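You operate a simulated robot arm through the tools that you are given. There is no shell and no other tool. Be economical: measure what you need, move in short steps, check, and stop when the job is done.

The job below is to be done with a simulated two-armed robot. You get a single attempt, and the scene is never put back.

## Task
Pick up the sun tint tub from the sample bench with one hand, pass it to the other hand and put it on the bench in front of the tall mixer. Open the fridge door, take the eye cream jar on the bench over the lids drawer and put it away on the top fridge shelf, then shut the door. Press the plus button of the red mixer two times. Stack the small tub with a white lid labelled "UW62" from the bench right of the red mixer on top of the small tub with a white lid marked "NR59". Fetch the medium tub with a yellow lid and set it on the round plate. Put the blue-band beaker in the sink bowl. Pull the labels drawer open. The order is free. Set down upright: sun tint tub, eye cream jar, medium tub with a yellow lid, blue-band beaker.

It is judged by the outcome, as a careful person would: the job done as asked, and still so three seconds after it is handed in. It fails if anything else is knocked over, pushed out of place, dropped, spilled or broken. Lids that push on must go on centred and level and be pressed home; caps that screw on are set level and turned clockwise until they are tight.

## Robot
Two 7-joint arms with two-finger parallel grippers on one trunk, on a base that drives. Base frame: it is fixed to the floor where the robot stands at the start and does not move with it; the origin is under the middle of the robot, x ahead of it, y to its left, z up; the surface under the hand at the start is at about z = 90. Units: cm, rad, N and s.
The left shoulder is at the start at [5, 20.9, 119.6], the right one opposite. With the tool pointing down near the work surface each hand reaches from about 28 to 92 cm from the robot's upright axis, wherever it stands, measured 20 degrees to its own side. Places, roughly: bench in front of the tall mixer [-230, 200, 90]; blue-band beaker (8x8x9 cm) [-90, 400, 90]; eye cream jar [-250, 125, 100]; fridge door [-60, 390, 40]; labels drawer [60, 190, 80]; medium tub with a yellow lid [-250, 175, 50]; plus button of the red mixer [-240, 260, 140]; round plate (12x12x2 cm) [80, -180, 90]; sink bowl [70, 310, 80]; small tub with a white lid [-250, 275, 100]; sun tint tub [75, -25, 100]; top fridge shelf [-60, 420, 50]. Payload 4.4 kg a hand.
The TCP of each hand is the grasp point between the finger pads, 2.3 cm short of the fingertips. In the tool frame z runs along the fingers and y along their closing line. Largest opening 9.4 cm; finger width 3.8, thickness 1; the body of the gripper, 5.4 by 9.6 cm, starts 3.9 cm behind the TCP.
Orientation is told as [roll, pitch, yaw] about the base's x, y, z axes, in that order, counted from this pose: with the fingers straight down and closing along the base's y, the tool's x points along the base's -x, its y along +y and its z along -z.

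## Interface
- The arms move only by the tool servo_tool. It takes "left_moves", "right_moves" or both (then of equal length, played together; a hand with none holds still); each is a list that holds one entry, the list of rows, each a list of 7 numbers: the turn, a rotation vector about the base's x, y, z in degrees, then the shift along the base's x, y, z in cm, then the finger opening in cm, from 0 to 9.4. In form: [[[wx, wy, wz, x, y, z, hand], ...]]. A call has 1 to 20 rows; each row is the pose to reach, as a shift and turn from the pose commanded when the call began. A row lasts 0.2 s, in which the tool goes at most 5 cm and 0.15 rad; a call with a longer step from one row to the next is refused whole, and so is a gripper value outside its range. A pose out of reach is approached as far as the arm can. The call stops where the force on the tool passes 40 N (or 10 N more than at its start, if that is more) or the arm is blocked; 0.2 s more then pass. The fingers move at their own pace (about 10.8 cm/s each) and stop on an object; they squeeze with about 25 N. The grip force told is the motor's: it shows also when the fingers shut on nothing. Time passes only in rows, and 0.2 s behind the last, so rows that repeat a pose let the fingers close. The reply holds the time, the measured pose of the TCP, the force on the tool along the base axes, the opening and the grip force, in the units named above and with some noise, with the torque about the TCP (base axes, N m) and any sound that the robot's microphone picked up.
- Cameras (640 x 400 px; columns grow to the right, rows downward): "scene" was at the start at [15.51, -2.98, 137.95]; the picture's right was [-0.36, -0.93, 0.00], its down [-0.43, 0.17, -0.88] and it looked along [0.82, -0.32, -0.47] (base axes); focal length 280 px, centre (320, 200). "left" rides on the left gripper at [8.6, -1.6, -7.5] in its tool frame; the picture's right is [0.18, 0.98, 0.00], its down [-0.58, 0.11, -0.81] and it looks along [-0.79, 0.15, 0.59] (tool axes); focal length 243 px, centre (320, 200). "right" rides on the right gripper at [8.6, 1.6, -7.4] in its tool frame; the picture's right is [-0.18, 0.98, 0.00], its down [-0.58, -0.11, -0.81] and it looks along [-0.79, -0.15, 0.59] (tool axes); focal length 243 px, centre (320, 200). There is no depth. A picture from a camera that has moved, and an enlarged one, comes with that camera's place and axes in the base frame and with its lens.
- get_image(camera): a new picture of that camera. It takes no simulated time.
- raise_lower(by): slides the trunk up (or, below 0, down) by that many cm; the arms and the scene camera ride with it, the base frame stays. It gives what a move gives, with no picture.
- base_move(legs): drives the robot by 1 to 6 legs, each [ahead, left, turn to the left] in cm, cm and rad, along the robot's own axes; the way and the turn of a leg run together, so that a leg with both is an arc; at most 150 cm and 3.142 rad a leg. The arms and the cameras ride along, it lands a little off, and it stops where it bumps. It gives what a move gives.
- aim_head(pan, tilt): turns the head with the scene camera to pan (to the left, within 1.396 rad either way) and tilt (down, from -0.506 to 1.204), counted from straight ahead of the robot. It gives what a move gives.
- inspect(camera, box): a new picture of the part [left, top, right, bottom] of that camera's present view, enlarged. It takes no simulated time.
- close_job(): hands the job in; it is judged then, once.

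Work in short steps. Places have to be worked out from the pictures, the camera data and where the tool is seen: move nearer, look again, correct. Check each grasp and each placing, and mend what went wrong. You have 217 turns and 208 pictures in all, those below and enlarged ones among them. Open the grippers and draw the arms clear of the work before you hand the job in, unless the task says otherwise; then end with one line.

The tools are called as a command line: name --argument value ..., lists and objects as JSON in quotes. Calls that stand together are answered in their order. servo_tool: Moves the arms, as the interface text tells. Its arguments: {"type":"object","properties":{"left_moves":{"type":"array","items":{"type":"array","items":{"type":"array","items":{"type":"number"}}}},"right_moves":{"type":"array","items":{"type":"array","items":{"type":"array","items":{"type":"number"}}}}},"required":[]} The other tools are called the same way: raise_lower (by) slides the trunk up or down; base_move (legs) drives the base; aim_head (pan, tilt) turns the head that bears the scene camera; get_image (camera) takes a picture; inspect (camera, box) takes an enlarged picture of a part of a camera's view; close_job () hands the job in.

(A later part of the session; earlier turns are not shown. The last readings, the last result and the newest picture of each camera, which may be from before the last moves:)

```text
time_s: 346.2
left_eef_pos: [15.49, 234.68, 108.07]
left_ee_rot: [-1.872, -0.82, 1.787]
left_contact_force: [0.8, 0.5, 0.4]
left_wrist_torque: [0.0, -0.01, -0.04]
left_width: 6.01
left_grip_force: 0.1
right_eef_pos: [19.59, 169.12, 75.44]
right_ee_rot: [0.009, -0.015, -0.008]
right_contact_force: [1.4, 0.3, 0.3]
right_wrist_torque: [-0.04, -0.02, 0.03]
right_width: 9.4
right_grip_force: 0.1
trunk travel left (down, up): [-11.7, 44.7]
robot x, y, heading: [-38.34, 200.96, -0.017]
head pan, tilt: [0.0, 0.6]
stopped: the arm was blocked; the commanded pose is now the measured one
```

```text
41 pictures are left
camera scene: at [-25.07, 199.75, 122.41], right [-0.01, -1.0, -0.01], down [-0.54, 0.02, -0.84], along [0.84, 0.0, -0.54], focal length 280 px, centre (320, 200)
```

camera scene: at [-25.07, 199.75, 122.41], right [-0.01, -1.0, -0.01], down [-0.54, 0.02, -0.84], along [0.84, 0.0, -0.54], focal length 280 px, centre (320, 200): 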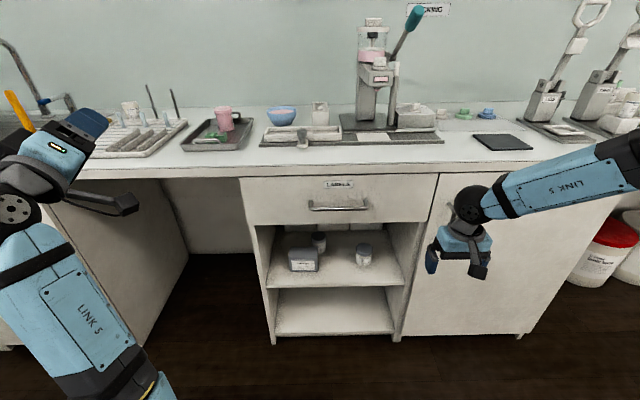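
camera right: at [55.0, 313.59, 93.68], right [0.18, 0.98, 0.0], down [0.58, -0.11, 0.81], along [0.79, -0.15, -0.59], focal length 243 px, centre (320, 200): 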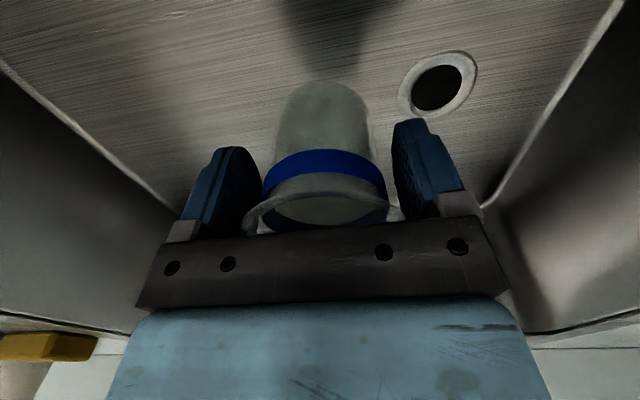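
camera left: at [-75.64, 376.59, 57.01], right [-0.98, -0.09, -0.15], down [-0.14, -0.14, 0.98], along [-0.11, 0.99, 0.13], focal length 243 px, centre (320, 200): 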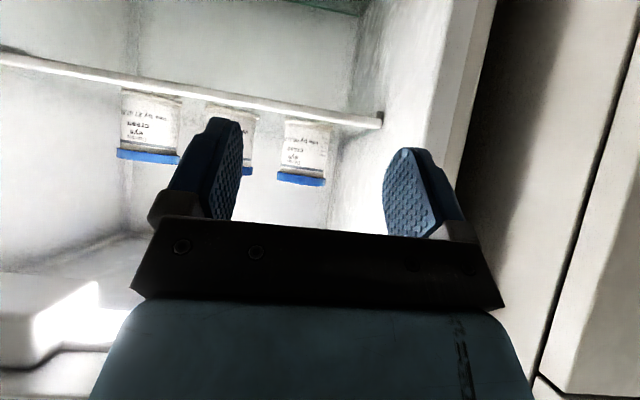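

Something in the left arm jams against the robot itself. Relieve by raising the trunk, then unwind the left hand.

raise_lower --by 30

servo_tool --left_moves '[[[0, 0, 0, 3, 2, 2, 6], [0, 0, 0, 6, 4, 4, 6], [0, 0, 0, 10, 5, 6, 6], [0, 0, 0, 14, 6, 8, 6]]]'

get_image --camera "scene"

```text
time_s: 349.2
left_eef_pos: [17.52, 235.9, 135.42]
left_ee_rot: [-1.841, -0.818, 1.768]
left_contact_force: [0.0, 0.3, -1.3]
left_wrist_torque: [0.0, -0.02, 0.01]
left_width: 6.01
left_grip_force: 0.0
right_eef_pos: [20.87, 169.59, 103.27]
right_ee_rot: [-0.006, 0.012, -0.011]
right_contact_force: [0.0, 0.1, 0.7]
right_wrist_torque: [-0.02, 0.01, 0.01]
right_width: 9.37
right_grip_force: 0.0
trunk travel left (down, up): [-41.7, 14.7]
robot x, y, heading: [-38.24, 201.3, -0.018]
head pan, tilt: [0.0, 0.6]
```

```text
time_s: 350.2
left_eef_pos: [31.11, 241.99, 143.26]
left_ee_rot: [-1.839, -0.82, 1.765]
left_contact_force: [0.2, 0.1, -0.6]
left_wrist_torque: [-0.01, 0.0, -0.02]
left_width: 5.97
left_grip_force: 0.1
right_eef_pos: [21.03, 169.68, 103.12]
right_ee_rot: [-0.005, 0.014, -0.009]
right_contact_force: [0.2, 0.6, -0.1]
right_wrist_torque: [0.01, -0.03, 0.02]
right_width: 9.42
right_grip_force: 0.1
trunk travel left (down, up): [-41.7, 14.7]
robot x, y, heading: [-38.47, 201.15, -0.019]
head pan, tilt: [0.0, 0.6]
```

```text
40 pictures are left
camera scene: at [-22.37, 201.08, 151.05], right [-0.02, -1.0, 0.0], down [-0.57, 0.01, -0.82], along [0.82, -0.01, -0.57], focal length 280 px, centre (320, 200)
```

scene: 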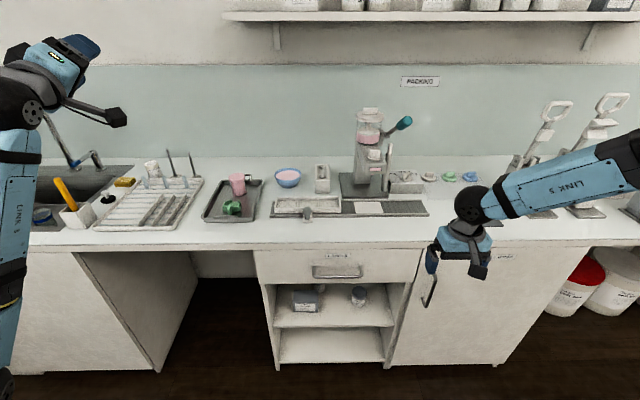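

Unwind properly: pitch the left hand back to fingers-down, then yaw to +90.

servo_tool --left_moves '[[[0, 8, 0, 0, 0, 0, 6], [0, 16, 0, 0, 0, 0, 6], [0, 24, 0, 0, 0, 0, 6], [0, 32, 0, 0, 0, 0, 6], [0, 40, 0, 0, 0, 0, 6], [0, 48, 0, 0, 0, 0, 6], [0, 56, 0, 0, 0, 0, 6], [0, 64, 0, 0, 0, 0, 6], [0, 72, 0, 0, 0, 0, 6], [0, 80, 0, 0, 0, 0, 6], [0, 88, 0, 0, 0, 0, 6], [0, 96, 0, 0, 0, 0, 6], [0, 100, 0, 0, 0, 0, 6]]]'

servo_tool --left_moves '[[[0, 0, 8, 0, -1, 0, 6], [0, 0, 16, 0, -2, 0, 6], [0, 0, 24, 0, -4, 0, 6], [0, 0, 32, 0, -6, 0, 6], [0, 0, 40, 0, -8, 0, 6], [0, 0, 48, 0, -10, 0, 6]]]'

```text
time_s: 353.0
left_eef_pos: [31.34, 241.83, 143.47]
left_ee_rot: [-0.009, -0.005, 0.734]
left_contact_force: [-1.1, -0.8, -0.2]
left_wrist_torque: [0.02, -0.02, -0.02]
left_width: 6.01
left_grip_force: 0.1
right_eef_pos: [20.91, 169.57, 103.2]
right_ee_rot: [-0.005, 0.013, -0.01]
right_contact_force: [0.2, 0.1, -0.1]
right_wrist_torque: [0.0, -0.02, 0.01]
right_width: 9.42
right_grip_force: 0.1
trunk travel left (down, up): [-41.7, 14.7]
robot x, y, heading: [-38.39, 200.78, -0.017]
head pan, tilt: [0.0, 0.6]
```

```text
time_s: 354.4
left_eef_pos: [31.53, 231.77, 143.53]
left_ee_rot: [-0.007, -0.006, 1.575]
left_contact_force: [-1.0, -0.1, 0.3]
left_wrist_torque: [0.03, -0.04, -0.02]
left_width: 6.03
left_grip_force: 0.1
right_eef_pos: [20.83, 169.54, 103.25]
right_ee_rot: [-0.005, 0.013, -0.012]
right_contact_force: [0.0, 0.2, -0.8]
right_wrist_torque: [0.03, -0.04, 0.0]
right_width: 9.4
right_grip_force: 0.1
trunk travel left (down, up): [-41.7, 14.7]
robot x, y, heading: [-38.45, 201.29, -0.018]
head pan, tilt: [0.0, 0.6]
```

Now pitch forward 90°.

servo_tool --left_moves '[[[0, -8, 0, -1, -1, -1, 6], [0, -16, 0, -2, -2, -2, 6], [0, -24, 0, -3, -3, -3, 6], [0, -32, 0, -4, -4, -4, 6], [0, -40, 0, -5, -5, -5, 6], [0, -48, 0, -6, -6, -6, 6], [0, -56, 0, -7, -7, -7, 6], [0, -64, 0, -8, -8, -8, 6], [0, -72, 0, -9, -9, -9, 6], [0, -80, 0, -10, -10, -10, 6], [0, -88, 0, -11, -11, -11, 6], [0, -90, 0, -12, -12, -12, 6]]]'

get_image --camera "scene"

```text
time_s: 357.0
left_eef_pos: [21.34, 220.37, 134.05]
left_ee_rot: [-1.366, 0.001, 1.548]
left_contact_force: [1.0, 0.2, 0.8]
left_wrist_torque: [0.03, -0.02, -0.01]
left_width: 6.0
left_grip_force: 0.1
left hand out of reach, approached as far as the arm can: row 10, 11, 12
right_eef_pos: [20.84, 169.62, 103.27]
right_ee_rot: [-0.005, 0.014, -0.011]
right_contact_force: [-0.7, 0.5, -0.4]
right_wrist_torque: [-0.02, 0.0, -0.02]
right_width: 9.41
right_grip_force: 0.0
trunk travel left (down, up): [-41.7, 14.7]
robot x, y, heading: [-38.18, 201.12, -0.017]
head pan, tilt: [0.0, 0.6]
```

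```text
39 pictures are left
camera scene: at [-22.42, 201.1, 151.06], right [-0.02, -1.0, 0.0], down [-0.57, 0.01, -0.82], along [0.82, -0.01, -0.57], focal length 280 px, centre (320, 200)
```

scene: 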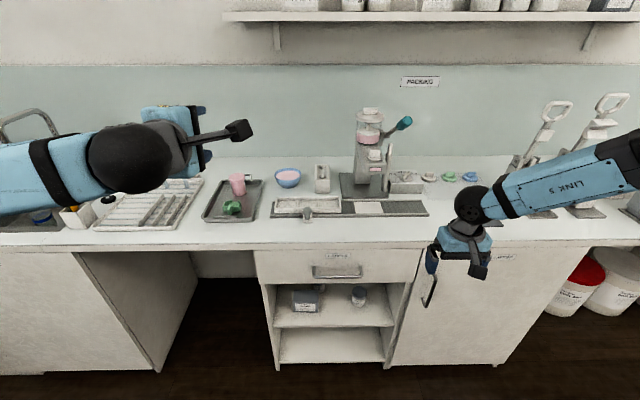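

Good: pointing forward with vertical closing. Shift base right 26, then lower the trunk.

base_move --legs '[[0, -26, 0.017]]'

raise_lower --by -36

get_image --camera "left"

```text
time_s: 359.9
left_eef_pos: [20.71, 195.16, 134.15]
left_ee_rot: [-1.367, 0.0, 1.563]
left_contact_force: [0.5, -1.5, 0.4]
left_wrist_torque: [-0.02, 0.0, -0.01]
left_width: 6.03
left_grip_force: 0.0
right_eef_pos: [21.17, 144.3, 103.27]
right_ee_rot: [-0.006, 0.014, 0.003]
right_contact_force: [0.3, 0.5, -0.1]
right_wrist_torque: [0.03, -0.02, 0.0]
right_width: 9.41
right_grip_force: 0.1
trunk travel left (down, up): [-41.7, 14.7]
robot x, y, heading: [-38.66, 174.85, 0.002]
head pan, tilt: [0.0, 0.6]
```

```text
time_s: 363.4
left_eef_pos: [20.84, 195.15, 98.01]
left_ee_rot: [-1.368, 0.001, 1.562]
left_contact_force: [1.3, 0.3, 1.1]
left_wrist_torque: [0.01, 0.01, 0.02]
left_width: 5.99
left_grip_force: 0.0
right_eef_pos: [21.12, 144.22, 67.16]
right_ee_rot: [-0.005, 0.012, 0.004]
right_contact_force: [-0.9, -0.6, 0.3]
right_wrist_torque: [-0.01, -0.02, 0.01]
right_width: 9.41
right_grip_force: 0.1
trunk travel left (down, up): [-5.7, 50.7]
robot x, y, heading: [-38.62, 174.63, 0.002]
head pan, tilt: [0.0, 0.6]
```

```text
38 pictures are left
camera left: at [13.73, 186.46, 101.12], right [-0.2, -0.18, -0.96], down [-0.81, 0.59, 0.06], along [0.56, 0.79, -0.27], focal length 243 px, centre (320, 200)
```

left: 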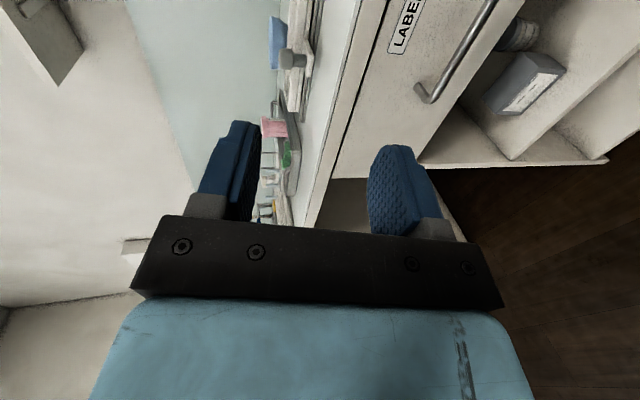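

Bar confirmed at z≈77. Lower the hand 21 cm, staying in front of the drawer.

servo_tool --left_moves '[[[0, 0, 0, 0, 0, -4, 6], [0, 0, 0, 0, 0, -8, 6], [0, 0, 0, 0, 0, -12, 6], [0, 0, 0, 0, 0, -16, 6], [0, 0, 0, 0, 0, -19, 6], [0, 0, 0, 0, 0, -21, 6]]]'

get_image --camera "left"

```text
time_s: 364.8
left_eef_pos: [20.19, 188.77, 82.54]
left_ee_rot: [-1.354, -0.004, 1.584]
left_contact_force: [-0.2, -0.2, 0.3]
left_wrist_torque: [-0.01, 0.0, -0.02]
left_width: 5.99
left_grip_force: 0.0
left hand out of reach, approached as far as the arm can: row 2, 3, 4, 5, 6
right_eef_pos: [21.07, 144.43, 67.33]
right_ee_rot: [-0.007, 0.015, 0.003]
right_contact_force: [-0.2, 0.1, -0.1]
right_wrist_torque: [-0.03, -0.01, -0.01]
right_width: 9.39
right_grip_force: 0.0
trunk travel left (down, up): [-5.7, 50.7]
robot x, y, heading: [-38.62, 174.29, -0.001]
head pan, tilt: [0.0, 0.6]
```

```text
37 pictures are left
camera left: at [13.27, 180.04, 85.71], right [-0.21, -0.18, -0.96], down [-0.82, 0.57, 0.07], along [0.54, 0.8, -0.27], focal length 243 px, centre (320, 200)
```

left: 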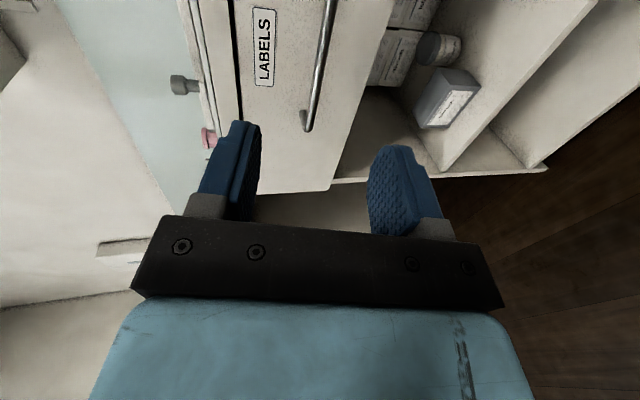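

Bar lines up between the fingers. Lower the trunk 5 cm, shift base 4 left, and look before advancing.

raise_lower --by -5

base_move --legs '[[12, 5, 0]]'

get_image --camera "left"

```text
time_s: 365.7
left_eef_pos: [20.16, 188.75, 77.56]
left_ee_rot: [-1.353, -0.005, 1.583]
left_contact_force: [-1.3, 0.0, -1.0]
left_wrist_torque: [-0.01, -0.01, 0.02]
left_width: 6.0
left_grip_force: 0.1
right_eef_pos: [21.12, 144.31, 62.29]
right_ee_rot: [-0.004, 0.013, 0.003]
right_contact_force: [1.3, 0.1, 1.4]
right_wrist_torque: [-0.02, -0.02, 0.02]
right_width: 9.41
right_grip_force: 0.1
trunk travel left (down, up): [-0.7, 55.7]
robot x, y, heading: [-38.66, 174.82, -0.004]
head pan, tilt: [0.0, 0.6]
```

```text
time_s: 367.0
left_eef_pos: [32.11, 193.75, 77.6]
left_ee_rot: [-1.35, -0.005, 1.581]
left_contact_force: [-0.1, 1.0, -0.5]
left_wrist_torque: [-0.01, 0.01, 0.01]
left_width: 5.98
left_grip_force: 0.2
right_eef_pos: [33.07, 149.39, 62.18]
right_ee_rot: [-0.005, 0.014, 0.001]
right_contact_force: [-0.1, -0.7, -0.9]
right_wrist_torque: [-0.02, 0.0, 0.02]
right_width: 9.39
right_grip_force: 0.1
trunk travel left (down, up): [-0.7, 55.7]
robot x, y, heading: [-26.46, 179.95, -0.005]
head pan, tilt: [0.0, 0.6]
```

```text
36 pictures are left
camera left: at [25.23, 184.92, 80.66], right [-0.21, -0.18, -0.96], down [-0.82, 0.57, 0.07], along [0.54, 0.8, -0.27], focal length 243 px, centre (320, 200)
```

left: 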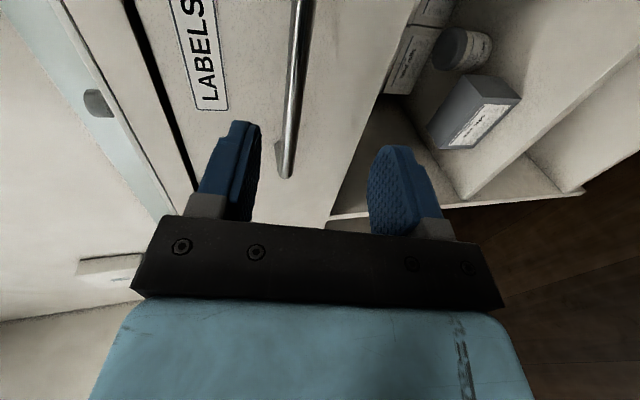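

Bar at x≈37.5, z≈78.2. Advance the left hand 5.3 cm and close.

servo_tool --left_moves '[[[0, 0, 0, 2, 0, 0.3, 6], [0, 0, 0, 4, 0, 0.5, 6], [0, 0, 0, 5.3, 0, 0.5, 6], [0, 0, 0, 5.3, 0, 0.5, 3], [0, 0, 0, 5.3, 0, 0.5, 0], [0, 0, 0, 5.3, 0, 0.5, 0], [0, 0, 0, 5.3, 0, 0.5, 0]]]'

```text
time_s: 368.6
left_eef_pos: [37.5, 193.64, 78.13]
left_ee_rot: [-1.351, -0.004, 1.581]
left_contact_force: [1.2, 0.3, 5.1]
left_wrist_torque: [-0.08, -0.06, 0.22]
left_width: 1.17
left_grip_force: 45.0
right_eef_pos: [33.04, 149.29, 62.22]
right_ee_rot: [-0.006, 0.014, 0.001]
right_contact_force: [-0.4, -0.4, 0.2]
right_wrist_torque: [0.0, 0.01, -0.01]
right_width: 9.37
right_grip_force: 0.1
trunk travel left (down, up): [-0.7, 55.7]
robot x, y, heading: [-26.81, 180.1, -0.002]
head pan, tilt: [0.0, 0.6]
```

Gripping the bar (1.17 cm). Pull by driving back 18 cm.

base_move --legs '[[-9, 0, 0], [-10, 0, 0]]'

get_image --camera "scene"

```text
time_s: 370.4
left_eef_pos: [18.61, 193.52, 78.11]
left_ee_rot: [-1.351, -0.006, 1.58]
left_contact_force: [-1.2, 2.8, 7.0]
left_wrist_torque: [-0.2, -0.09, -0.12]
left_width: 1.16
left_grip_force: 45.1
right_eef_pos: [14.05, 149.21, 62.27]
right_ee_rot: [-0.004, 0.015, 0.0]
right_contact_force: [-0.1, 0.6, 0.1]
right_wrist_torque: [0.0, 0.01, -0.03]
right_width: 9.38
right_grip_force: 0.2
trunk travel left (down, up): [-0.7, 55.7]
robot x, y, heading: [-45.65, 179.84, -0.006]
head pan, tilt: [0.0, 0.6]
```

```text
35 pictures are left
camera scene: at [-29.72, 180.19, 110.08], right [0.0, -1.0, 0.0], down [-0.56, 0.0, -0.83], along [0.83, 0.0, -0.56], focal length 280 px, centre (320, 200)
```

scene: 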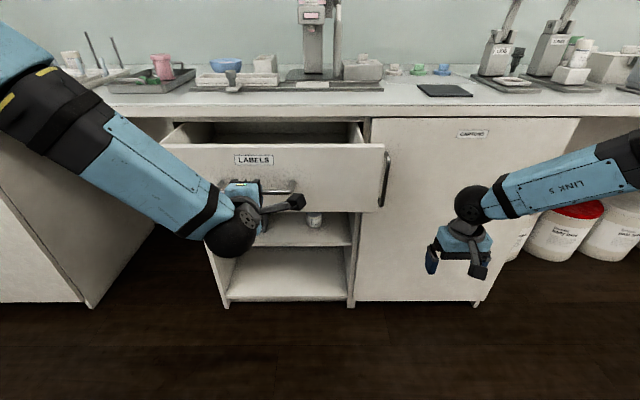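

Drawer is open ~19 cm; pull 5 more, then release.

base_move --legs '[[-5, 0, 0]]'

servo_tool --left_moves '[[[0, 0, 0, 0, 0, 0, 3], [0, 0, 0, 0, 0, 0, 6], [0, 0, 0, 0, 0, 0, 6], [0, 0, 0, -2.5, 0, 0, 6], [0, 0, 0, -5, 0, 0, 6]]]'

base_move --legs '[[-30, 0, 0]]'

get_image --camera "scene"

```text
time_s: 371.4
left_eef_pos: [13.63, 193.62, 78.1]
left_ee_rot: [-1.353, -0.006, 1.58]
left_contact_force: [0.6, 1.5, 4.4]
left_wrist_torque: [-0.15, -0.04, 0.33]
left_width: 1.17
left_grip_force: 44.8
right_eef_pos: [9.01, 149.28, 62.2]
right_ee_rot: [-0.006, 0.015, -0.002]
right_contact_force: [-0.3, 0.1, -0.2]
right_wrist_torque: [0.03, -0.02, -0.02]
right_width: 9.4
right_grip_force: 0.0
trunk travel left (down, up): [-0.7, 55.7]
robot x, y, heading: [-50.37, 179.92, 0.0]
head pan, tilt: [0.0, 0.6]
```

```text
time_s: 372.6
left_eef_pos: [8.57, 193.61, 78.17]
left_ee_rot: [-1.35, -0.005, 1.581]
left_contact_force: [-0.2, 0.3, -0.3]
left_wrist_torque: [0.01, 0.02, 0.01]
left_width: 5.99
left_grip_force: 0.0
right_eef_pos: [9.01, 149.16, 62.11]
right_ee_rot: [-0.005, 0.015, 0.001]
right_contact_force: [-0.1, 0.3, 0.4]
right_wrist_torque: [0.01, 0.0, 0.04]
right_width: 9.39
right_grip_force: 0.1
trunk travel left (down, up): [-0.7, 55.7]
robot x, y, heading: [-50.34, 179.72, -0.006]
head pan, tilt: [0.0, 0.6]
```

```text
time_s: 374.6
left_eef_pos: [-21.38, 193.71, 78.19]
left_ee_rot: [-1.35, -0.007, 1.583]
left_contact_force: [-0.3, -0.2, 0.2]
left_wrist_torque: [-0.01, -0.05, 0.01]
left_width: 5.98
left_grip_force: 0.0
right_eef_pos: [-20.75, 149.53, 62.29]
right_ee_rot: [-0.004, 0.015, 0.003]
right_contact_force: [-0.2, -0.1, 0.8]
right_wrist_torque: [-0.02, 0.01, -0.03]
right_width: 9.41
right_grip_force: 0.0
trunk travel left (down, up): [-0.7, 55.7]
robot x, y, heading: [-80.48, 180.18, 0.0]
head pan, tilt: [0.0, 0.6]
```

```text
34 pictures are left
camera scene: at [-64.5, 180.32, 110.07], right [0.0, -1.0, 0.0], down [-0.56, 0.0, -0.83], along [0.83, 0.0, -0.56], focal length 280 px, centre (320, 200)
```

scene: 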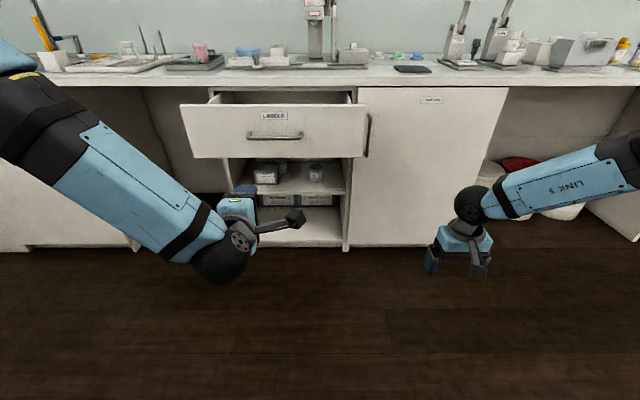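

Drawer open. Now turn around to the left bench shelf to find the medium yellow-lid tub.

base_move --legs '[[-20, 0, 0], [0, 0, 3.14], [0, -5, 0]]'

aim_head --pan 0 --tilt 0.45

get_image --camera "scene"

```text
time_s: 384.4
left_eef_pos: [-158.64, 166.25, 78.17]
left_ee_rot: [-1.35, -0.005, -1.477]
left_contact_force: [0.3, 0.4, -0.2]
left_wrist_torque: [0.0, -0.02, -0.02]
left_width: 6.0
left_grip_force: 0.1
right_eef_pos: [-162.95, 210.19, 62.23]
right_ee_rot: [-0.004, 0.013, -3.055]
right_contact_force: [0.4, 0.4, 0.5]
right_wrist_torque: [0.01, 0.02, 0.05]
right_width: 9.4
right_grip_force: 0.0
trunk travel left (down, up): [-0.7, 55.7]
robot x, y, heading: [-100.99, 184.65, -3.058]
head pan, tilt: [0.0, 0.6]
```

```text
time_s: 385.1
left_eef_pos: [-158.6, 166.22, 78.12]
left_ee_rot: [-1.351, -0.006, -1.475]
left_contact_force: [1.0, 0.4, 0.1]
left_wrist_torque: [0.0, -0.02, 0.01]
left_width: 5.99
left_grip_force: 0.1
right_eef_pos: [-162.86, 210.28, 62.15]
right_ee_rot: [-0.006, 0.013, -3.053]
right_contact_force: [-0.4, 0.1, -0.1]
right_wrist_torque: [0.04, 0.01, 0.01]
right_width: 9.4
right_grip_force: 0.1
trunk travel left (down, up): [-0.7, 55.7]
robot x, y, heading: [-100.97, 185.01, -3.058]
head pan, tilt: [0.0, 0.45]
```

```text
33 pictures are left
camera scene: at [-116.53, 183.87, 111.42], right [-0.08, 1.0, 0.0], down [0.43, 0.04, -0.9], along [-0.9, -0.07, -0.44], focal length 280 px, centre (320, 200)
```

scene: 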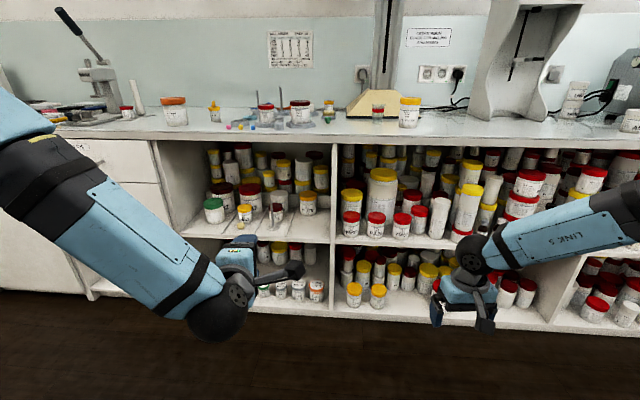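

Zoom on the compartment near y≈175.

inspect --camera "scene" --box '[180, 135, 410, 245]'

```text
2.78 times, centred on (295, 190) of scene
camera zoom: at [-116.53, 183.87, 111.42], right [-0.08, 1.0, 0.0], down [0.43, 0.04, -0.9], along [-0.9, -0.07, -0.44], focal length 779 px, centre (390, 228)
```

zoom: 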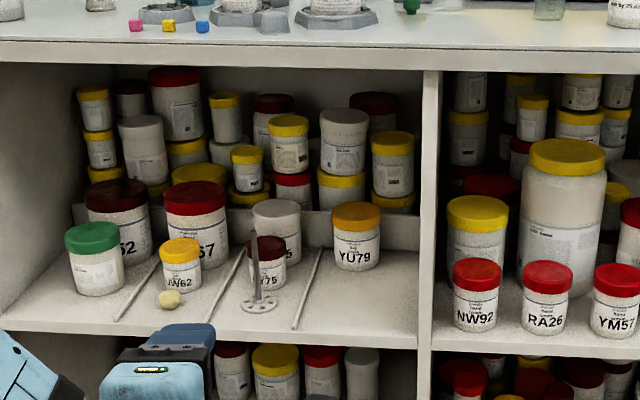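

Target: "YU79", a medium tub with yellow lid, around (-234, 169), shelf z≈48. I'll use the left arm with the same 45° pitched, extended pose as in the fridge. First correct heading and re-orient the left hand (roll back, pitch to 45°).

base_move --legs '[[0, 4, -0.084]]'

servo_tool --left_moves '[[[-8, 0, 0, -1, 0, 0, 9.4], [-16, 0, 0, -2, 0, 0, 9.4], [-24, 0, 0, -3, 0, 0, 9.4], [-32, 0, 0, -4, 0, 0, 9.4], [-40, 0, 0, -5, 0, 0, 9.4], [-48, 0, 0, -6, 0, 0, 9.4], [-56, 0, 0, -7, 0, 0, 9.4], [-64, 0, 0, -8, 0, 0, 9.4], [-72, 0, 0, -9, 0, 0, 9.4], [-80, 0, 0, -10, 0, 0, 9.4], [-88, 0, 0, -11, 0, 0, 9.4], [-90, 0, 0, -12, 0, 0, 9.4]]]'

servo_tool --left_moves '[[[0, -8, 0, -1, 0, 0, 9.4], [0, -16, 0, -2, 0, -1, 9.4], [0, -24, 0, -3, 0, -2, 9.4], [0, -33, 0, -4, 0, -3, 9.4]]]'

```text
time_s: 386.2
left_eef_pos: [-159.86, 167.35, 78.08]
left_ee_rot: [-1.351, -0.005, -1.562]
left_contact_force: [0.2, 0.4, 0.5]
left_wrist_torque: [0.0, -0.03, 0.03]
left_width: 6.0
left_grip_force: 0.0
right_eef_pos: [-160.29, 211.53, 62.34]
right_ee_rot: [-0.005, 0.014, 3.143]
right_contact_force: [0.3, 0.8, -1.0]
right_wrist_torque: [-0.04, 0.03, 0.0]
right_width: 9.39
right_grip_force: 0.1
trunk travel left (down, up): [-0.7, 55.7]
robot x, y, heading: [-100.73, 181.09, 3.139]
head pan, tilt: [0.0, 0.45]
```

```text
time_s: 388.8
left_eef_pos: [-171.79, 167.39, 78.28]
left_ee_rot: [2.721, -1.562, 0.642]
left_contact_force: [0.4, 0.7, -0.6]
left_wrist_torque: [-0.01, 0.02, 0.02]
left_width: 9.4
left_grip_force: 0.0
right_eef_pos: [-160.25, 211.51, 62.12]
right_ee_rot: [-0.007, 0.014, 3.143]
right_contact_force: [0.0, 0.2, -0.9]
right_wrist_torque: [-0.03, 0.01, -0.03]
right_width: 9.4
right_grip_force: 0.0
trunk travel left (down, up): [-0.7, 55.7]
robot x, y, heading: [-100.91, 180.79, 3.138]
head pan, tilt: [0.0, 0.45]
```

```text
refused: row 4 steps farther than a row can; nothing moved
```

Now it points horizontally but 12.7° to the left; yaw it back and pitch down 45°.

servo_tool --left_moves '[[[0, 0, -6.5, 0, 0, 0, 9.4], [0, 0, -12.7, 0, 0, 0, 9.4]]]'

servo_tool --left_moves '[[[0, -7.5, 0, -1, 0, 0, 9.4], [0, -15, 0, -2, 0, -1, 9.4], [0, -22.5, 0, -3, 0, -2, 9.4], [0, -30, 0, -4, 0, -3, 9.4], [0, -37.5, 0, -5, 0, -4, 9.4], [0, -45, 0, -6, 0, -5, 9.4], [0, -45, 0, -9, 0, -8, 9.4], [0, -45, 0, -12, 0, -11, 9.4]]]'

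get_image --camera "left"

get_image --camera "scene"

```text
time_s: 389.4
left_eef_pos: [-171.08, 172.45, 81.27]
left_ee_rot: [0.181, -1.556, 2.992]
left_contact_force: [-0.3, 0.4, -0.4]
left_wrist_torque: [0.0, -0.02, -0.02]
left_width: 9.41
left_grip_force: 0.1
left hand out of reach, approached as far as the arm can: row 1, 2
right_eef_pos: [-160.32, 211.41, 62.31]
right_ee_rot: [-0.005, 0.014, 3.142]
right_contact_force: [0.4, 0.2, -0.7]
right_wrist_torque: [-0.03, 0.02, 0.0]
right_width: 9.38
right_grip_force: 0.0
trunk travel left (down, up): [-0.7, 55.7]
robot x, y, heading: [-100.6, 180.67, 3.137]
head pan, tilt: [0.0, 0.45]
```

```text
time_s: 391.2
left_eef_pos: [-183.35, 172.23, 70.13]
left_ee_rot: [-0.001, -0.794, 3.138]
left_contact_force: [0.6, -0.5, -0.1]
left_wrist_torque: [-0.01, -0.01, 0.02]
left_width: 9.37
left_grip_force: 0.0
right_eef_pos: [-160.23, 211.64, 62.17]
right_ee_rot: [-0.005, 0.017, 3.141]
right_contact_force: [0.0, 0.2, 0.1]
right_wrist_torque: [-0.02, -0.01, -0.03]
right_width: 9.4
right_grip_force: 0.0
trunk travel left (down, up): [-0.7, 55.7]
robot x, y, heading: [-100.79, 180.89, 3.135]
head pan, tilt: [0.0, 0.45]
```

```text
31 pictures are left
camera left: at [-171.88, 173.71, 69.09], right [0.12, -0.98, -0.13], down [0.17, -0.11, 0.98], along [-0.98, -0.14, 0.15], focal length 243 px, centre (320, 200)
```

left: 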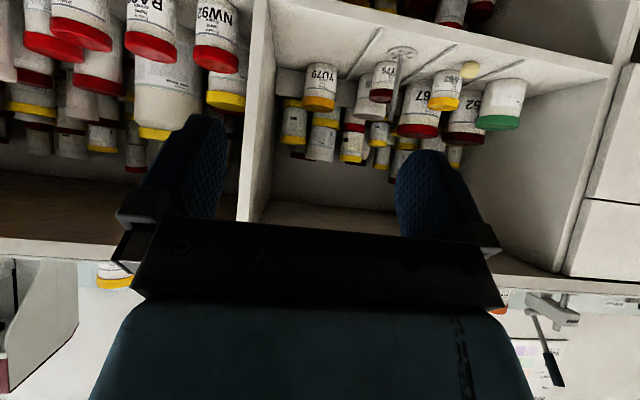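

```text
30 pictures are left
camera scene: at [-116.49, 181.24, 111.41], right [0.0, 1.0, 0.0], down [0.44, 0.0, -0.9], along [-0.9, 0.0, -0.44], focal length 280 px, centre (320, 200)
```

scene: 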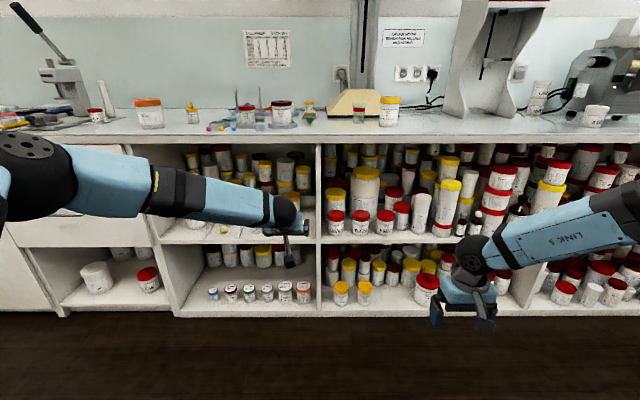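

Pose is right. Extend and lower the arm: to z≈56 and y≈168.3, which also straightens the elbow.

servo_tool --left_moves '[[[0, 0, 0, -2, -1, -3, 9.4], [0, 0, 0, -4, -2, -6, 9.4], [0, 0, 0, -6, -3, -9, 9.4], [0, 0, 0, -8, -3.9, -11.5, 9.4], [0, 0, 0, -10, -3.9, -12.5, 9.4]]]'

get_image --camera "scene"

```text
time_s: 392.4
left_eef_pos: [-193.04, 168.51, 57.81]
left_ee_rot: [-0.001, -0.794, 3.139]
left_contact_force: [0.6, 0.3, -0.4]
left_wrist_torque: [0.02, -0.01, -0.01]
left_width: 9.39
left_grip_force: 0.1
right_eef_pos: [-160.21, 211.5, 62.25]
right_ee_rot: [-0.006, 0.011, 3.142]
right_contact_force: [0.4, -0.4, -0.1]
right_wrist_torque: [0.02, 0.01, -0.04]
right_width: 9.4
right_grip_force: 0.1
trunk travel left (down, up): [-0.7, 55.7]
robot x, y, heading: [-100.86, 180.87, 3.137]
head pan, tilt: [0.0, 0.45]
```

```text
29 pictures are left
camera scene: at [-116.45, 181.26, 111.42], right [0.01, 1.0, 0.0], down [0.44, 0.0, -0.9], along [-0.9, 0.0, -0.44], focal length 280 px, centre (320, 200)
```

scene: 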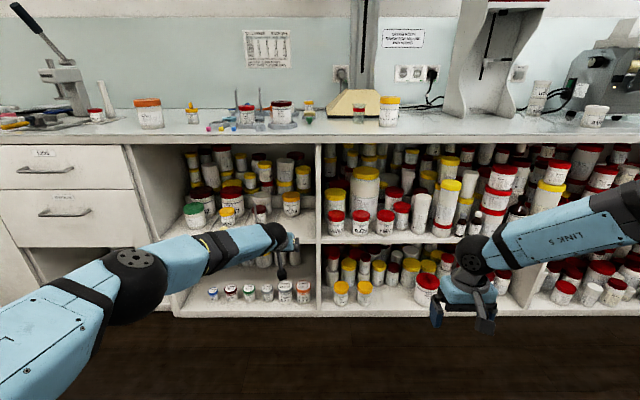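

Arm is straight. Drive ahead 28 cm and check.

base_move --legs '[[28, 0, 0]]'

get_image --camera "left"

```text
time_s: 394.3
left_eef_pos: [-220.69, 169.21, 57.72]
left_ee_rot: [-0.001, -0.795, 3.132]
left_contact_force: [0.9, 0.3, -0.6]
left_wrist_torque: [0.0, 0.0, 0.0]
left_width: 9.42
left_grip_force: 0.0
right_eef_pos: [-187.83, 211.94, 62.2]
right_ee_rot: [-0.005, 0.015, 3.138]
right_contact_force: [-0.2, 0.0, 0.1]
right_wrist_torque: [0.01, 0.0, 0.01]
right_width: 9.4
right_grip_force: 0.1
trunk travel left (down, up): [-0.7, 55.7]
robot x, y, heading: [-128.38, 180.94, 3.13]
head pan, tilt: [0.0, 0.45]
```

```text
28 pictures are left
camera left: at [-209.34, 170.54, 56.77], right [0.12, -0.98, -0.13], down [0.17, -0.11, 0.98], along [-0.98, -0.14, 0.15], focal length 243 px, centre (320, 200)
```

left: 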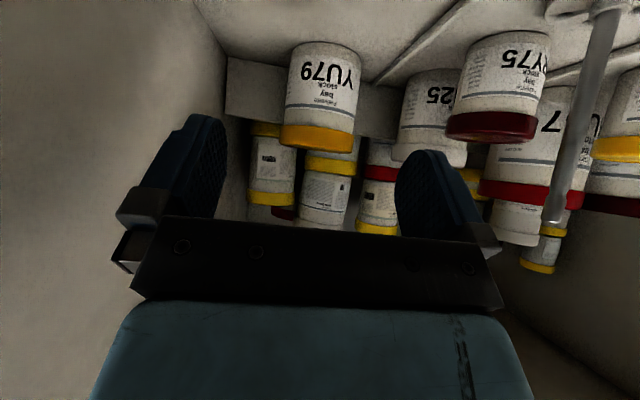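

Measure the tub more precisely: zoom, then advance 6 cm and zoom again.

inspect --camera "left" --box '[240, 20, 400, 170]'

base_move --legs '[[8, 0.5, 0]]'

inspect --camera "left" --box '[200, 0, 430, 220]'

```text
2.67 times, centred on (320, 95) of left
camera zoom: at [-209.34, 170.54, 56.77], right [0.12, -0.98, -0.13], down [0.17, -0.11, 0.98], along [-0.98, -0.14, 0.15], focal length 647 px, centre (320, 480)
```

zoom: 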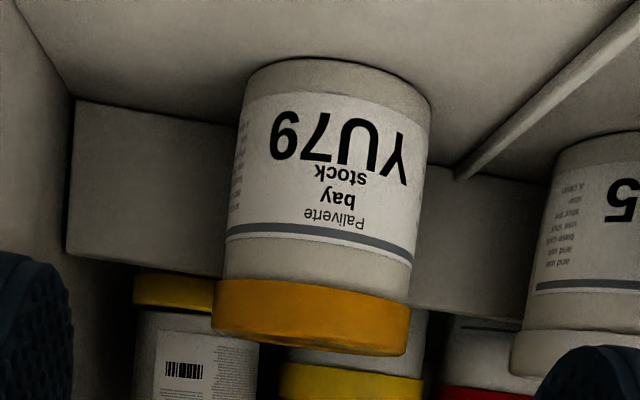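

```text
time_s: 395.4
left_eef_pos: [-228.75, 168.59, 57.77]
left_ee_rot: [0.0, -0.795, 3.132]
left_contact_force: [0.0, -0.2, -0.2]
left_wrist_torque: [0.01, 0.03, 0.0]
left_width: 9.42
left_grip_force: 0.0
right_eef_pos: [-195.89, 211.54, 62.23]
right_ee_rot: [-0.004, 0.017, 3.135]
right_contact_force: [-0.8, -0.5, 0.3]
right_wrist_torque: [-0.03, -0.02, 0.01]
right_width: 9.43
right_grip_force: 0.0
trunk travel left (down, up): [-0.7, 55.7]
robot x, y, heading: [-136.78, 180.61, 3.134]
head pan, tilt: [0.0, 0.45]
```

```text
1.82 times, centred on (315, 110) of left
camera zoom: at [-217.42, 170.14, 56.74], right [0.12, -0.98, -0.13], down [0.17, -0.11, 0.98], along [-0.98, -0.14, 0.15], focal length 441 px, centre (329, 364)
```

zoom: 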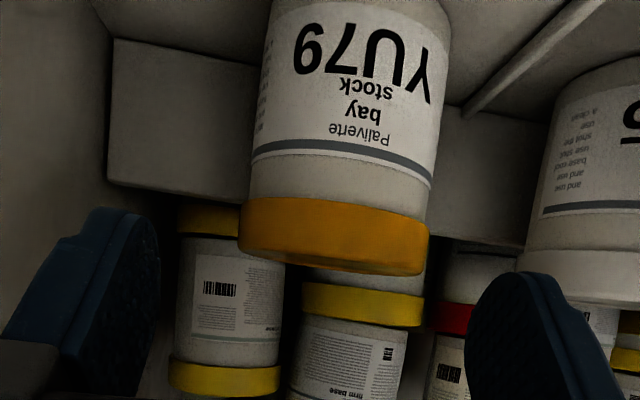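

Lid ≈8.4 cm wide, centre (-237.5, 167.8), top z≈55.7. Lower the hand 4.3 cm and align y, then look.

servo_tool --left_moves '[[[0, 0, 0, 0, -0.4, -2, 9.4], [0, 0, 0, 0, -0.8, -4.2, 9.4]]]'

base_move --legs '[[3, 0, 0]]'

get_image --camera "left"

```text
time_s: 396.0
left_eef_pos: [-228.84, 168.09, 53.75]
left_ee_rot: [0.002, -0.797, 3.134]
left_contact_force: [-0.5, -0.5, -0.2]
left_wrist_torque: [0.04, -0.01, 0.01]
left_width: 9.42
left_grip_force: 0.0
right_eef_pos: [-195.95, 211.59, 62.18]
right_ee_rot: [-0.004, 0.013, 3.136]
right_contact_force: [0.5, -0.2, 0.1]
right_wrist_torque: [-0.01, -0.01, -0.02]
right_width: 9.39
right_grip_force: 0.2
trunk travel left (down, up): [-0.7, 55.7]
robot x, y, heading: [-136.57, 181.01, 3.134]
head pan, tilt: [0.0, 0.45]
```

```text
time_s: 396.8
left_eef_pos: [-231.82, 168.1, 53.48]
left_ee_rot: [-0.001, -0.793, 3.132]
left_contact_force: [0.2, 0.4, -0.1]
left_wrist_torque: [-0.02, 0.0, -0.02]
left_width: 9.39
left_grip_force: 0.1
right_eef_pos: [-199.01, 211.61, 62.18]
right_ee_rot: [-0.006, 0.015, 3.136]
right_contact_force: [0.4, -0.1, 0.3]
right_wrist_torque: [-0.02, -0.01, 0.03]
right_width: 9.38
right_grip_force: 0.2
trunk travel left (down, up): [-0.7, 55.7]
robot x, y, heading: [-139.57, 180.92, 3.131]
head pan, tilt: [0.0, 0.45]
```

```text
25 pictures are left
camera left: at [-220.44, 169.52, 52.55], right [0.12, -0.98, -0.13], down [0.17, -0.11, 0.98], along [-0.98, -0.14, 0.15], focal length 243 px, centre (320, 200)
```

left: 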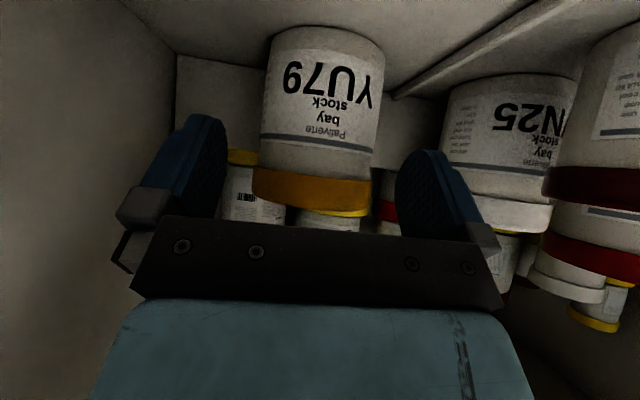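

Centred. Advance 4.5 cm and close.

base_move --legs '[[4.5, 0, 0]]'

servo_tool --left_moves '[[[0, 0, 0, 0, 0, 0, 8], [0, 0, 0, 0, 0, 0, 5.5], [0, 0, 0, 0, 0, 0, 5], [0, 0, 0, 0, 0, 0, 5]]]'

get_image --camera "left"

```text
time_s: 397.7
left_eef_pos: [-236.28, 168.02, 53.49]
left_ee_rot: [0.0, -0.794, 3.131]
left_contact_force: [-0.8, -0.6, -0.7]
left_wrist_torque: [0.0, 0.0, -0.02]
left_width: 9.41
left_grip_force: 0.1
right_eef_pos: [-203.48, 211.7, 62.25]
right_ee_rot: [-0.005, 0.018, 3.136]
right_contact_force: [0.1, -0.3, -1.4]
right_wrist_torque: [-0.01, 0.02, 0.0]
right_width: 9.38
right_grip_force: 0.0
trunk travel left (down, up): [-0.7, 55.7]
robot x, y, heading: [-144.15, 180.48, 3.132]
head pan, tilt: [0.0, 0.45]
```

```text
time_s: 398.7
left_eef_pos: [-236.31, 168.03, 53.62]
left_ee_rot: [-0.001, -0.793, 3.133]
left_contact_force: [0.5, -0.6, 0.0]
left_wrist_torque: [0.05, 0.0, -0.03]
left_width: 8.5
left_grip_force: 24.9
right_eef_pos: [-203.36, 211.63, 62.2]
right_ee_rot: [-0.005, 0.014, 3.134]
right_contact_force: [-0.1, -0.7, 0.1]
right_wrist_torque: [0.01, -0.03, -0.01]
right_width: 9.4
right_grip_force: 0.1
trunk travel left (down, up): [-0.7, 55.7]
robot x, y, heading: [-144.27, 180.62, 3.133]
head pan, tilt: [0.0, 0.45]
```

```text
24 pictures are left
camera left: at [-224.96, 169.54, 52.58], right [0.12, -0.98, -0.13], down [0.17, -0.11, 0.98], along [-0.98, -0.14, 0.15], focal length 243 px, centre (320, 200)
```

left: 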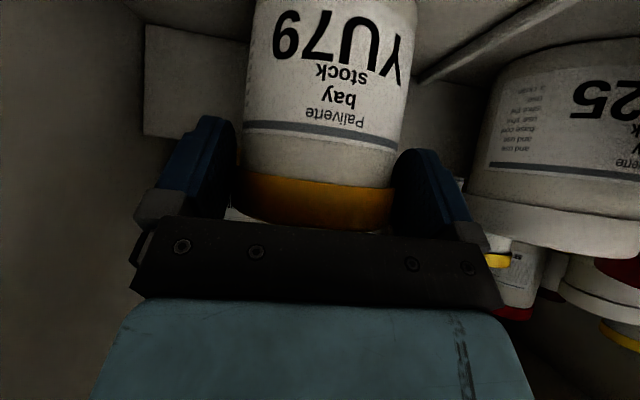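

Gripped on the lid (8.5 cm). Lift by the trunk 4 cm, then back out.

raise_lower --by 4

base_move --legs '[[-60, 0, 0]]'

get_image --camera "left"

get_image --camera "scene"

```text
time_s: 399.6
left_eef_pos: [-236.33, 168.09, 57.59]
left_ee_rot: [0.0, -0.794, 3.131]
left_contact_force: [-0.5, 0.7, -3.2]
left_wrist_torque: [0.01, -0.05, 0.02]
left_width: 8.51
left_grip_force: 25.1
right_eef_pos: [-203.59, 211.66, 66.15]
right_ee_rot: [-0.005, 0.014, 3.136]
right_contact_force: [-0.3, -0.2, -0.3]
right_wrist_torque: [0.01, 0.0, 0.0]
right_width: 9.39
right_grip_force: 0.1
trunk travel left (down, up): [-4.7, 51.7]
robot x, y, heading: [-144.18, 180.84, 3.135]
head pan, tilt: [0.0, 0.45]
```

```text
time_s: 403.0
left_eef_pos: [-174.75, 167.26, 57.56]
left_ee_rot: [0.0, -0.793, 3.136]
left_contact_force: [0.5, 0.3, -1.9]
left_wrist_torque: [-0.01, -0.04, -0.03]
left_width: 8.52
left_grip_force: 24.7
right_eef_pos: [-142.02, 210.93, 66.19]
right_ee_rot: [-0.005, 0.014, -3.143]
right_contact_force: [0.6, 0.2, -0.9]
right_wrist_torque: [0.0, -0.04, 0.01]
right_width: 9.38
right_grip_force: 0.1
trunk travel left (down, up): [-4.7, 51.7]
robot x, y, heading: [-82.68, 180.55, 3.137]
head pan, tilt: [0.0, 0.45]
```

```text
23 pictures are left
camera left: at [-163.34, 168.71, 56.57], right [0.13, -0.98, -0.13], down [0.17, -0.11, 0.98], along [-0.98, -0.15, 0.15], focal length 243 px, centre (320, 200)
```

left: 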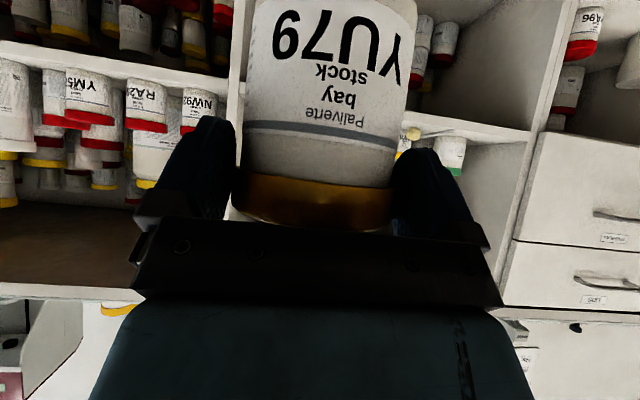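

```text
22 pictures are left
camera scene: at [-98.22, 180.65, 115.42], right [0.0, 1.0, 0.0], down [0.44, 0.0, -0.9], along [-0.9, 0.0, -0.44], focal length 280 px, centre (320, 200)
```

scene: 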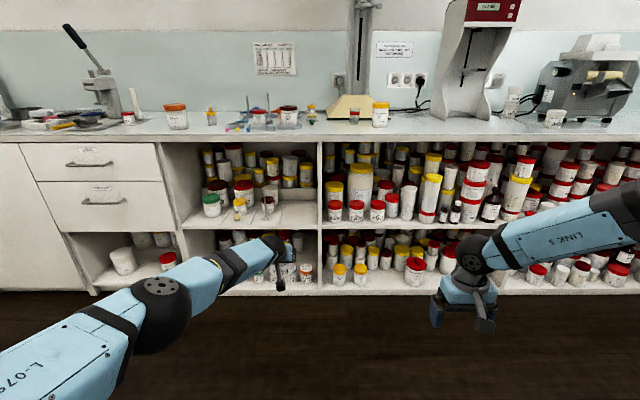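

Tub out, everything else in place. Raise the trunk, draw the arm in and up, then drive toward the plate at (80, -180).

raise_lower --by 40

servo_tool --left_moves '[[[0, 0, 0, 3, 0, 3, 5], [0, 0, 0, 6, 0, 6, 5], [0, 0, 0, 9, 0, 9, 5], [0, 0, 0, 12, 0, 12, 5], [0, 0, 0, 15, 0, 14, 5], [0, 0, 0, 18.5, -1, 16, 5], [0, 0, 0, 22, -2, 18, 5], [0, 0, 0, 26, -3, 18, 5], [0, 0, 0, 30, -4, 18, 5]]]'

base_move --legs '[[0, 0, 1.571], [150, 0, 0], [130, 0, 0], [0, 45, 0], [0, 0, 1.571]]'

get_image --camera "scene"

```text
time_s: 406.9
left_eef_pos: [-174.7, 167.18, 97.45]
left_ee_rot: [0.001, -0.795, 3.138]
left_contact_force: [0.2, 0.0, -2.4]
left_wrist_torque: [-0.01, -0.04, 0.03]
left_width: 8.53
left_grip_force: 25.5
right_eef_pos: [-142.17, 210.91, 106.22]
right_ee_rot: [-0.005, 0.016, -3.142]
right_contact_force: [-0.2, 0.3, -0.2]
right_wrist_torque: [-0.02, 0.0, -0.03]
right_width: 9.41
right_grip_force: 0.0
trunk travel left (down, up): [-44.7, 11.7]
robot x, y, heading: [-82.48, 180.35, 3.137]
head pan, tilt: [0.0, 0.45]
```

```text
time_s: 408.9
left_eef_pos: [-144.91, 162.93, 115.61]
left_ee_rot: [0.0, -0.797, 3.138]
left_contact_force: [0.2, -0.3, -2.5]
left_wrist_torque: [0.02, -0.04, -0.02]
left_width: 8.57
left_grip_force: 24.6
right_eef_pos: [-142.05, 210.87, 106.4]
right_ee_rot: [-0.004, 0.013, -3.141]
right_contact_force: [-0.2, 0.3, 0.3]
right_wrist_torque: [-0.02, -0.01, 0.01]
right_width: 9.39
right_grip_force: 0.0
trunk travel left (down, up): [-44.7, 11.7]
robot x, y, heading: [-82.33, 180.36, 3.136]
head pan, tilt: [0.0, 0.45]
```

```text
time_s: 433.9
left_eef_pos: [24.3, -75.45, 115.56]
left_ee_rot: [-0.001, -0.793, 0.024]
left_contact_force: [1.1, 0.4, -2.6]
left_wrist_torque: [-0.01, 0.03, -0.01]
left_width: 8.51
left_grip_force: 24.7
right_eef_pos: [22.89, -123.49, 106.19]
right_ee_rot: [-0.006, 0.014, 0.03]
right_contact_force: [-0.5, 0.4, 0.1]
right_wrist_torque: [0.04, -0.01, -0.02]
right_width: 9.43
right_grip_force: 0.2
trunk travel left (down, up): [-44.7, 11.7]
robot x, y, heading: [-37.71, -94.17, 0.025]
head pan, tilt: [0.0, 0.45]
```

```text
21 pictures are left
camera scene: at [-21.32, -93.61, 155.42], right [0.02, -1.0, 0.0], down [-0.44, -0.01, -0.9], along [0.9, 0.02, -0.44], focal length 280 px, centre (320, 200)
```

scene: 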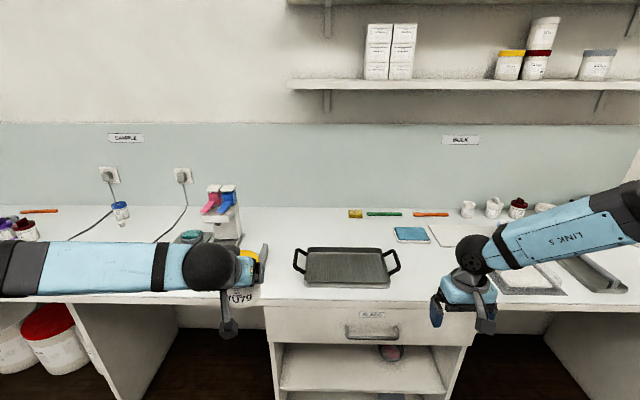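

Drive 70 cm to the right to the plate's region.

base_move --legs '[[0, -70, -0.025]]'

aim_head --pan 0 --tilt 0.6

get_image --camera "scene"

```text
time_s: 440.6
left_eef_pos: [25.57, -148.3, 115.46]
left_ee_rot: [0.001, -0.795, 0.001]
left_contact_force: [-0.2, -0.5, -3.1]
left_wrist_torque: [-0.02, 0.04, 0.02]
left_width: 8.51
left_grip_force: 25.4
right_eef_pos: [22.76, -196.24, 106.22]
right_ee_rot: [-0.005, 0.015, 0.004]
right_contact_force: [1.2, 0.6, 0.5]
right_wrist_torque: [0.04, 0.02, 0.01]
right_width: 9.39
right_grip_force: 0.1
trunk travel left (down, up): [-44.7, 11.7]
robot x, y, heading: [-36.57, -165.66, 0.005]
head pan, tilt: [0.0, 0.45]
```

```text
time_s: 441.3
left_eef_pos: [25.61, -148.4, 115.51]
left_ee_rot: [0.001, -0.794, 0.0]
left_contact_force: [0.4, -0.6, -2.7]
left_wrist_torque: [-0.03, 0.08, 0.02]
left_width: 8.5
left_grip_force: 24.6
right_eef_pos: [22.78, -196.26, 106.2]
right_ee_rot: [-0.006, 0.013, 0.003]
right_contact_force: [-0.5, -0.4, 0.3]
right_wrist_torque: [0.03, -0.02, 0.04]
right_width: 9.4
right_grip_force: 0.2
trunk travel left (down, up): [-44.7, 11.7]
robot x, y, heading: [-36.49, -165.86, 0.001]
head pan, tilt: [0.0, 0.6]
```

```text
20 pictures are left
camera scene: at [-20.92, -165.45, 154.07], right [0.0, -1.0, 0.0], down [-0.56, 0.0, -0.83], along [0.83, 0.0, -0.56], focal length 280 px, centre (320, 200)
```

scene: 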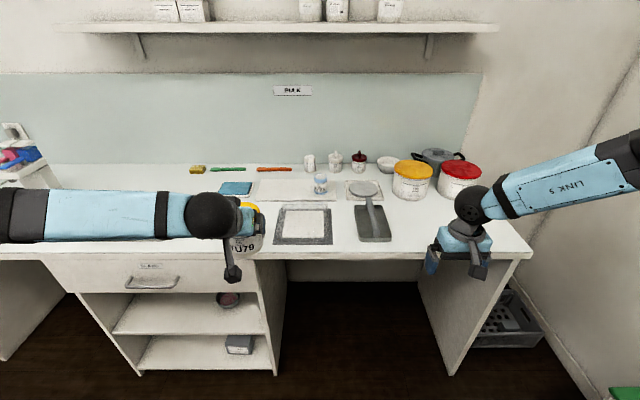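

Zoom on the items near (80, -180).

inspect --camera "scene" --box '[260, 145, 420, 250]'

```text
3.81 times, centred on (340, 198) of scene
camera zoom: at [-20.92, -165.45, 154.07], right [0.0, -1.0, 0.0], down [-0.56, 0.0, -0.83], along [0.83, 0.0, -0.56], focal length 1066 px, centre (244, 210)
```

zoom: 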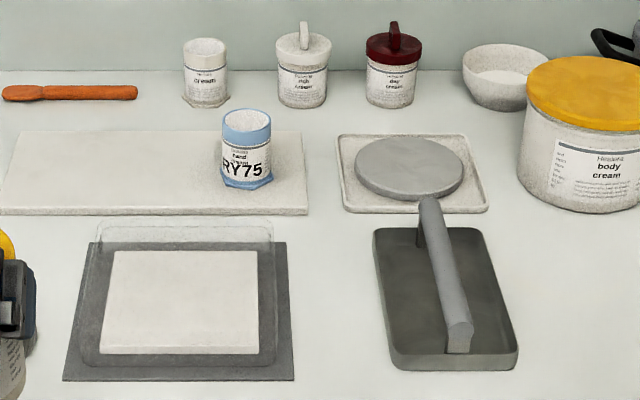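

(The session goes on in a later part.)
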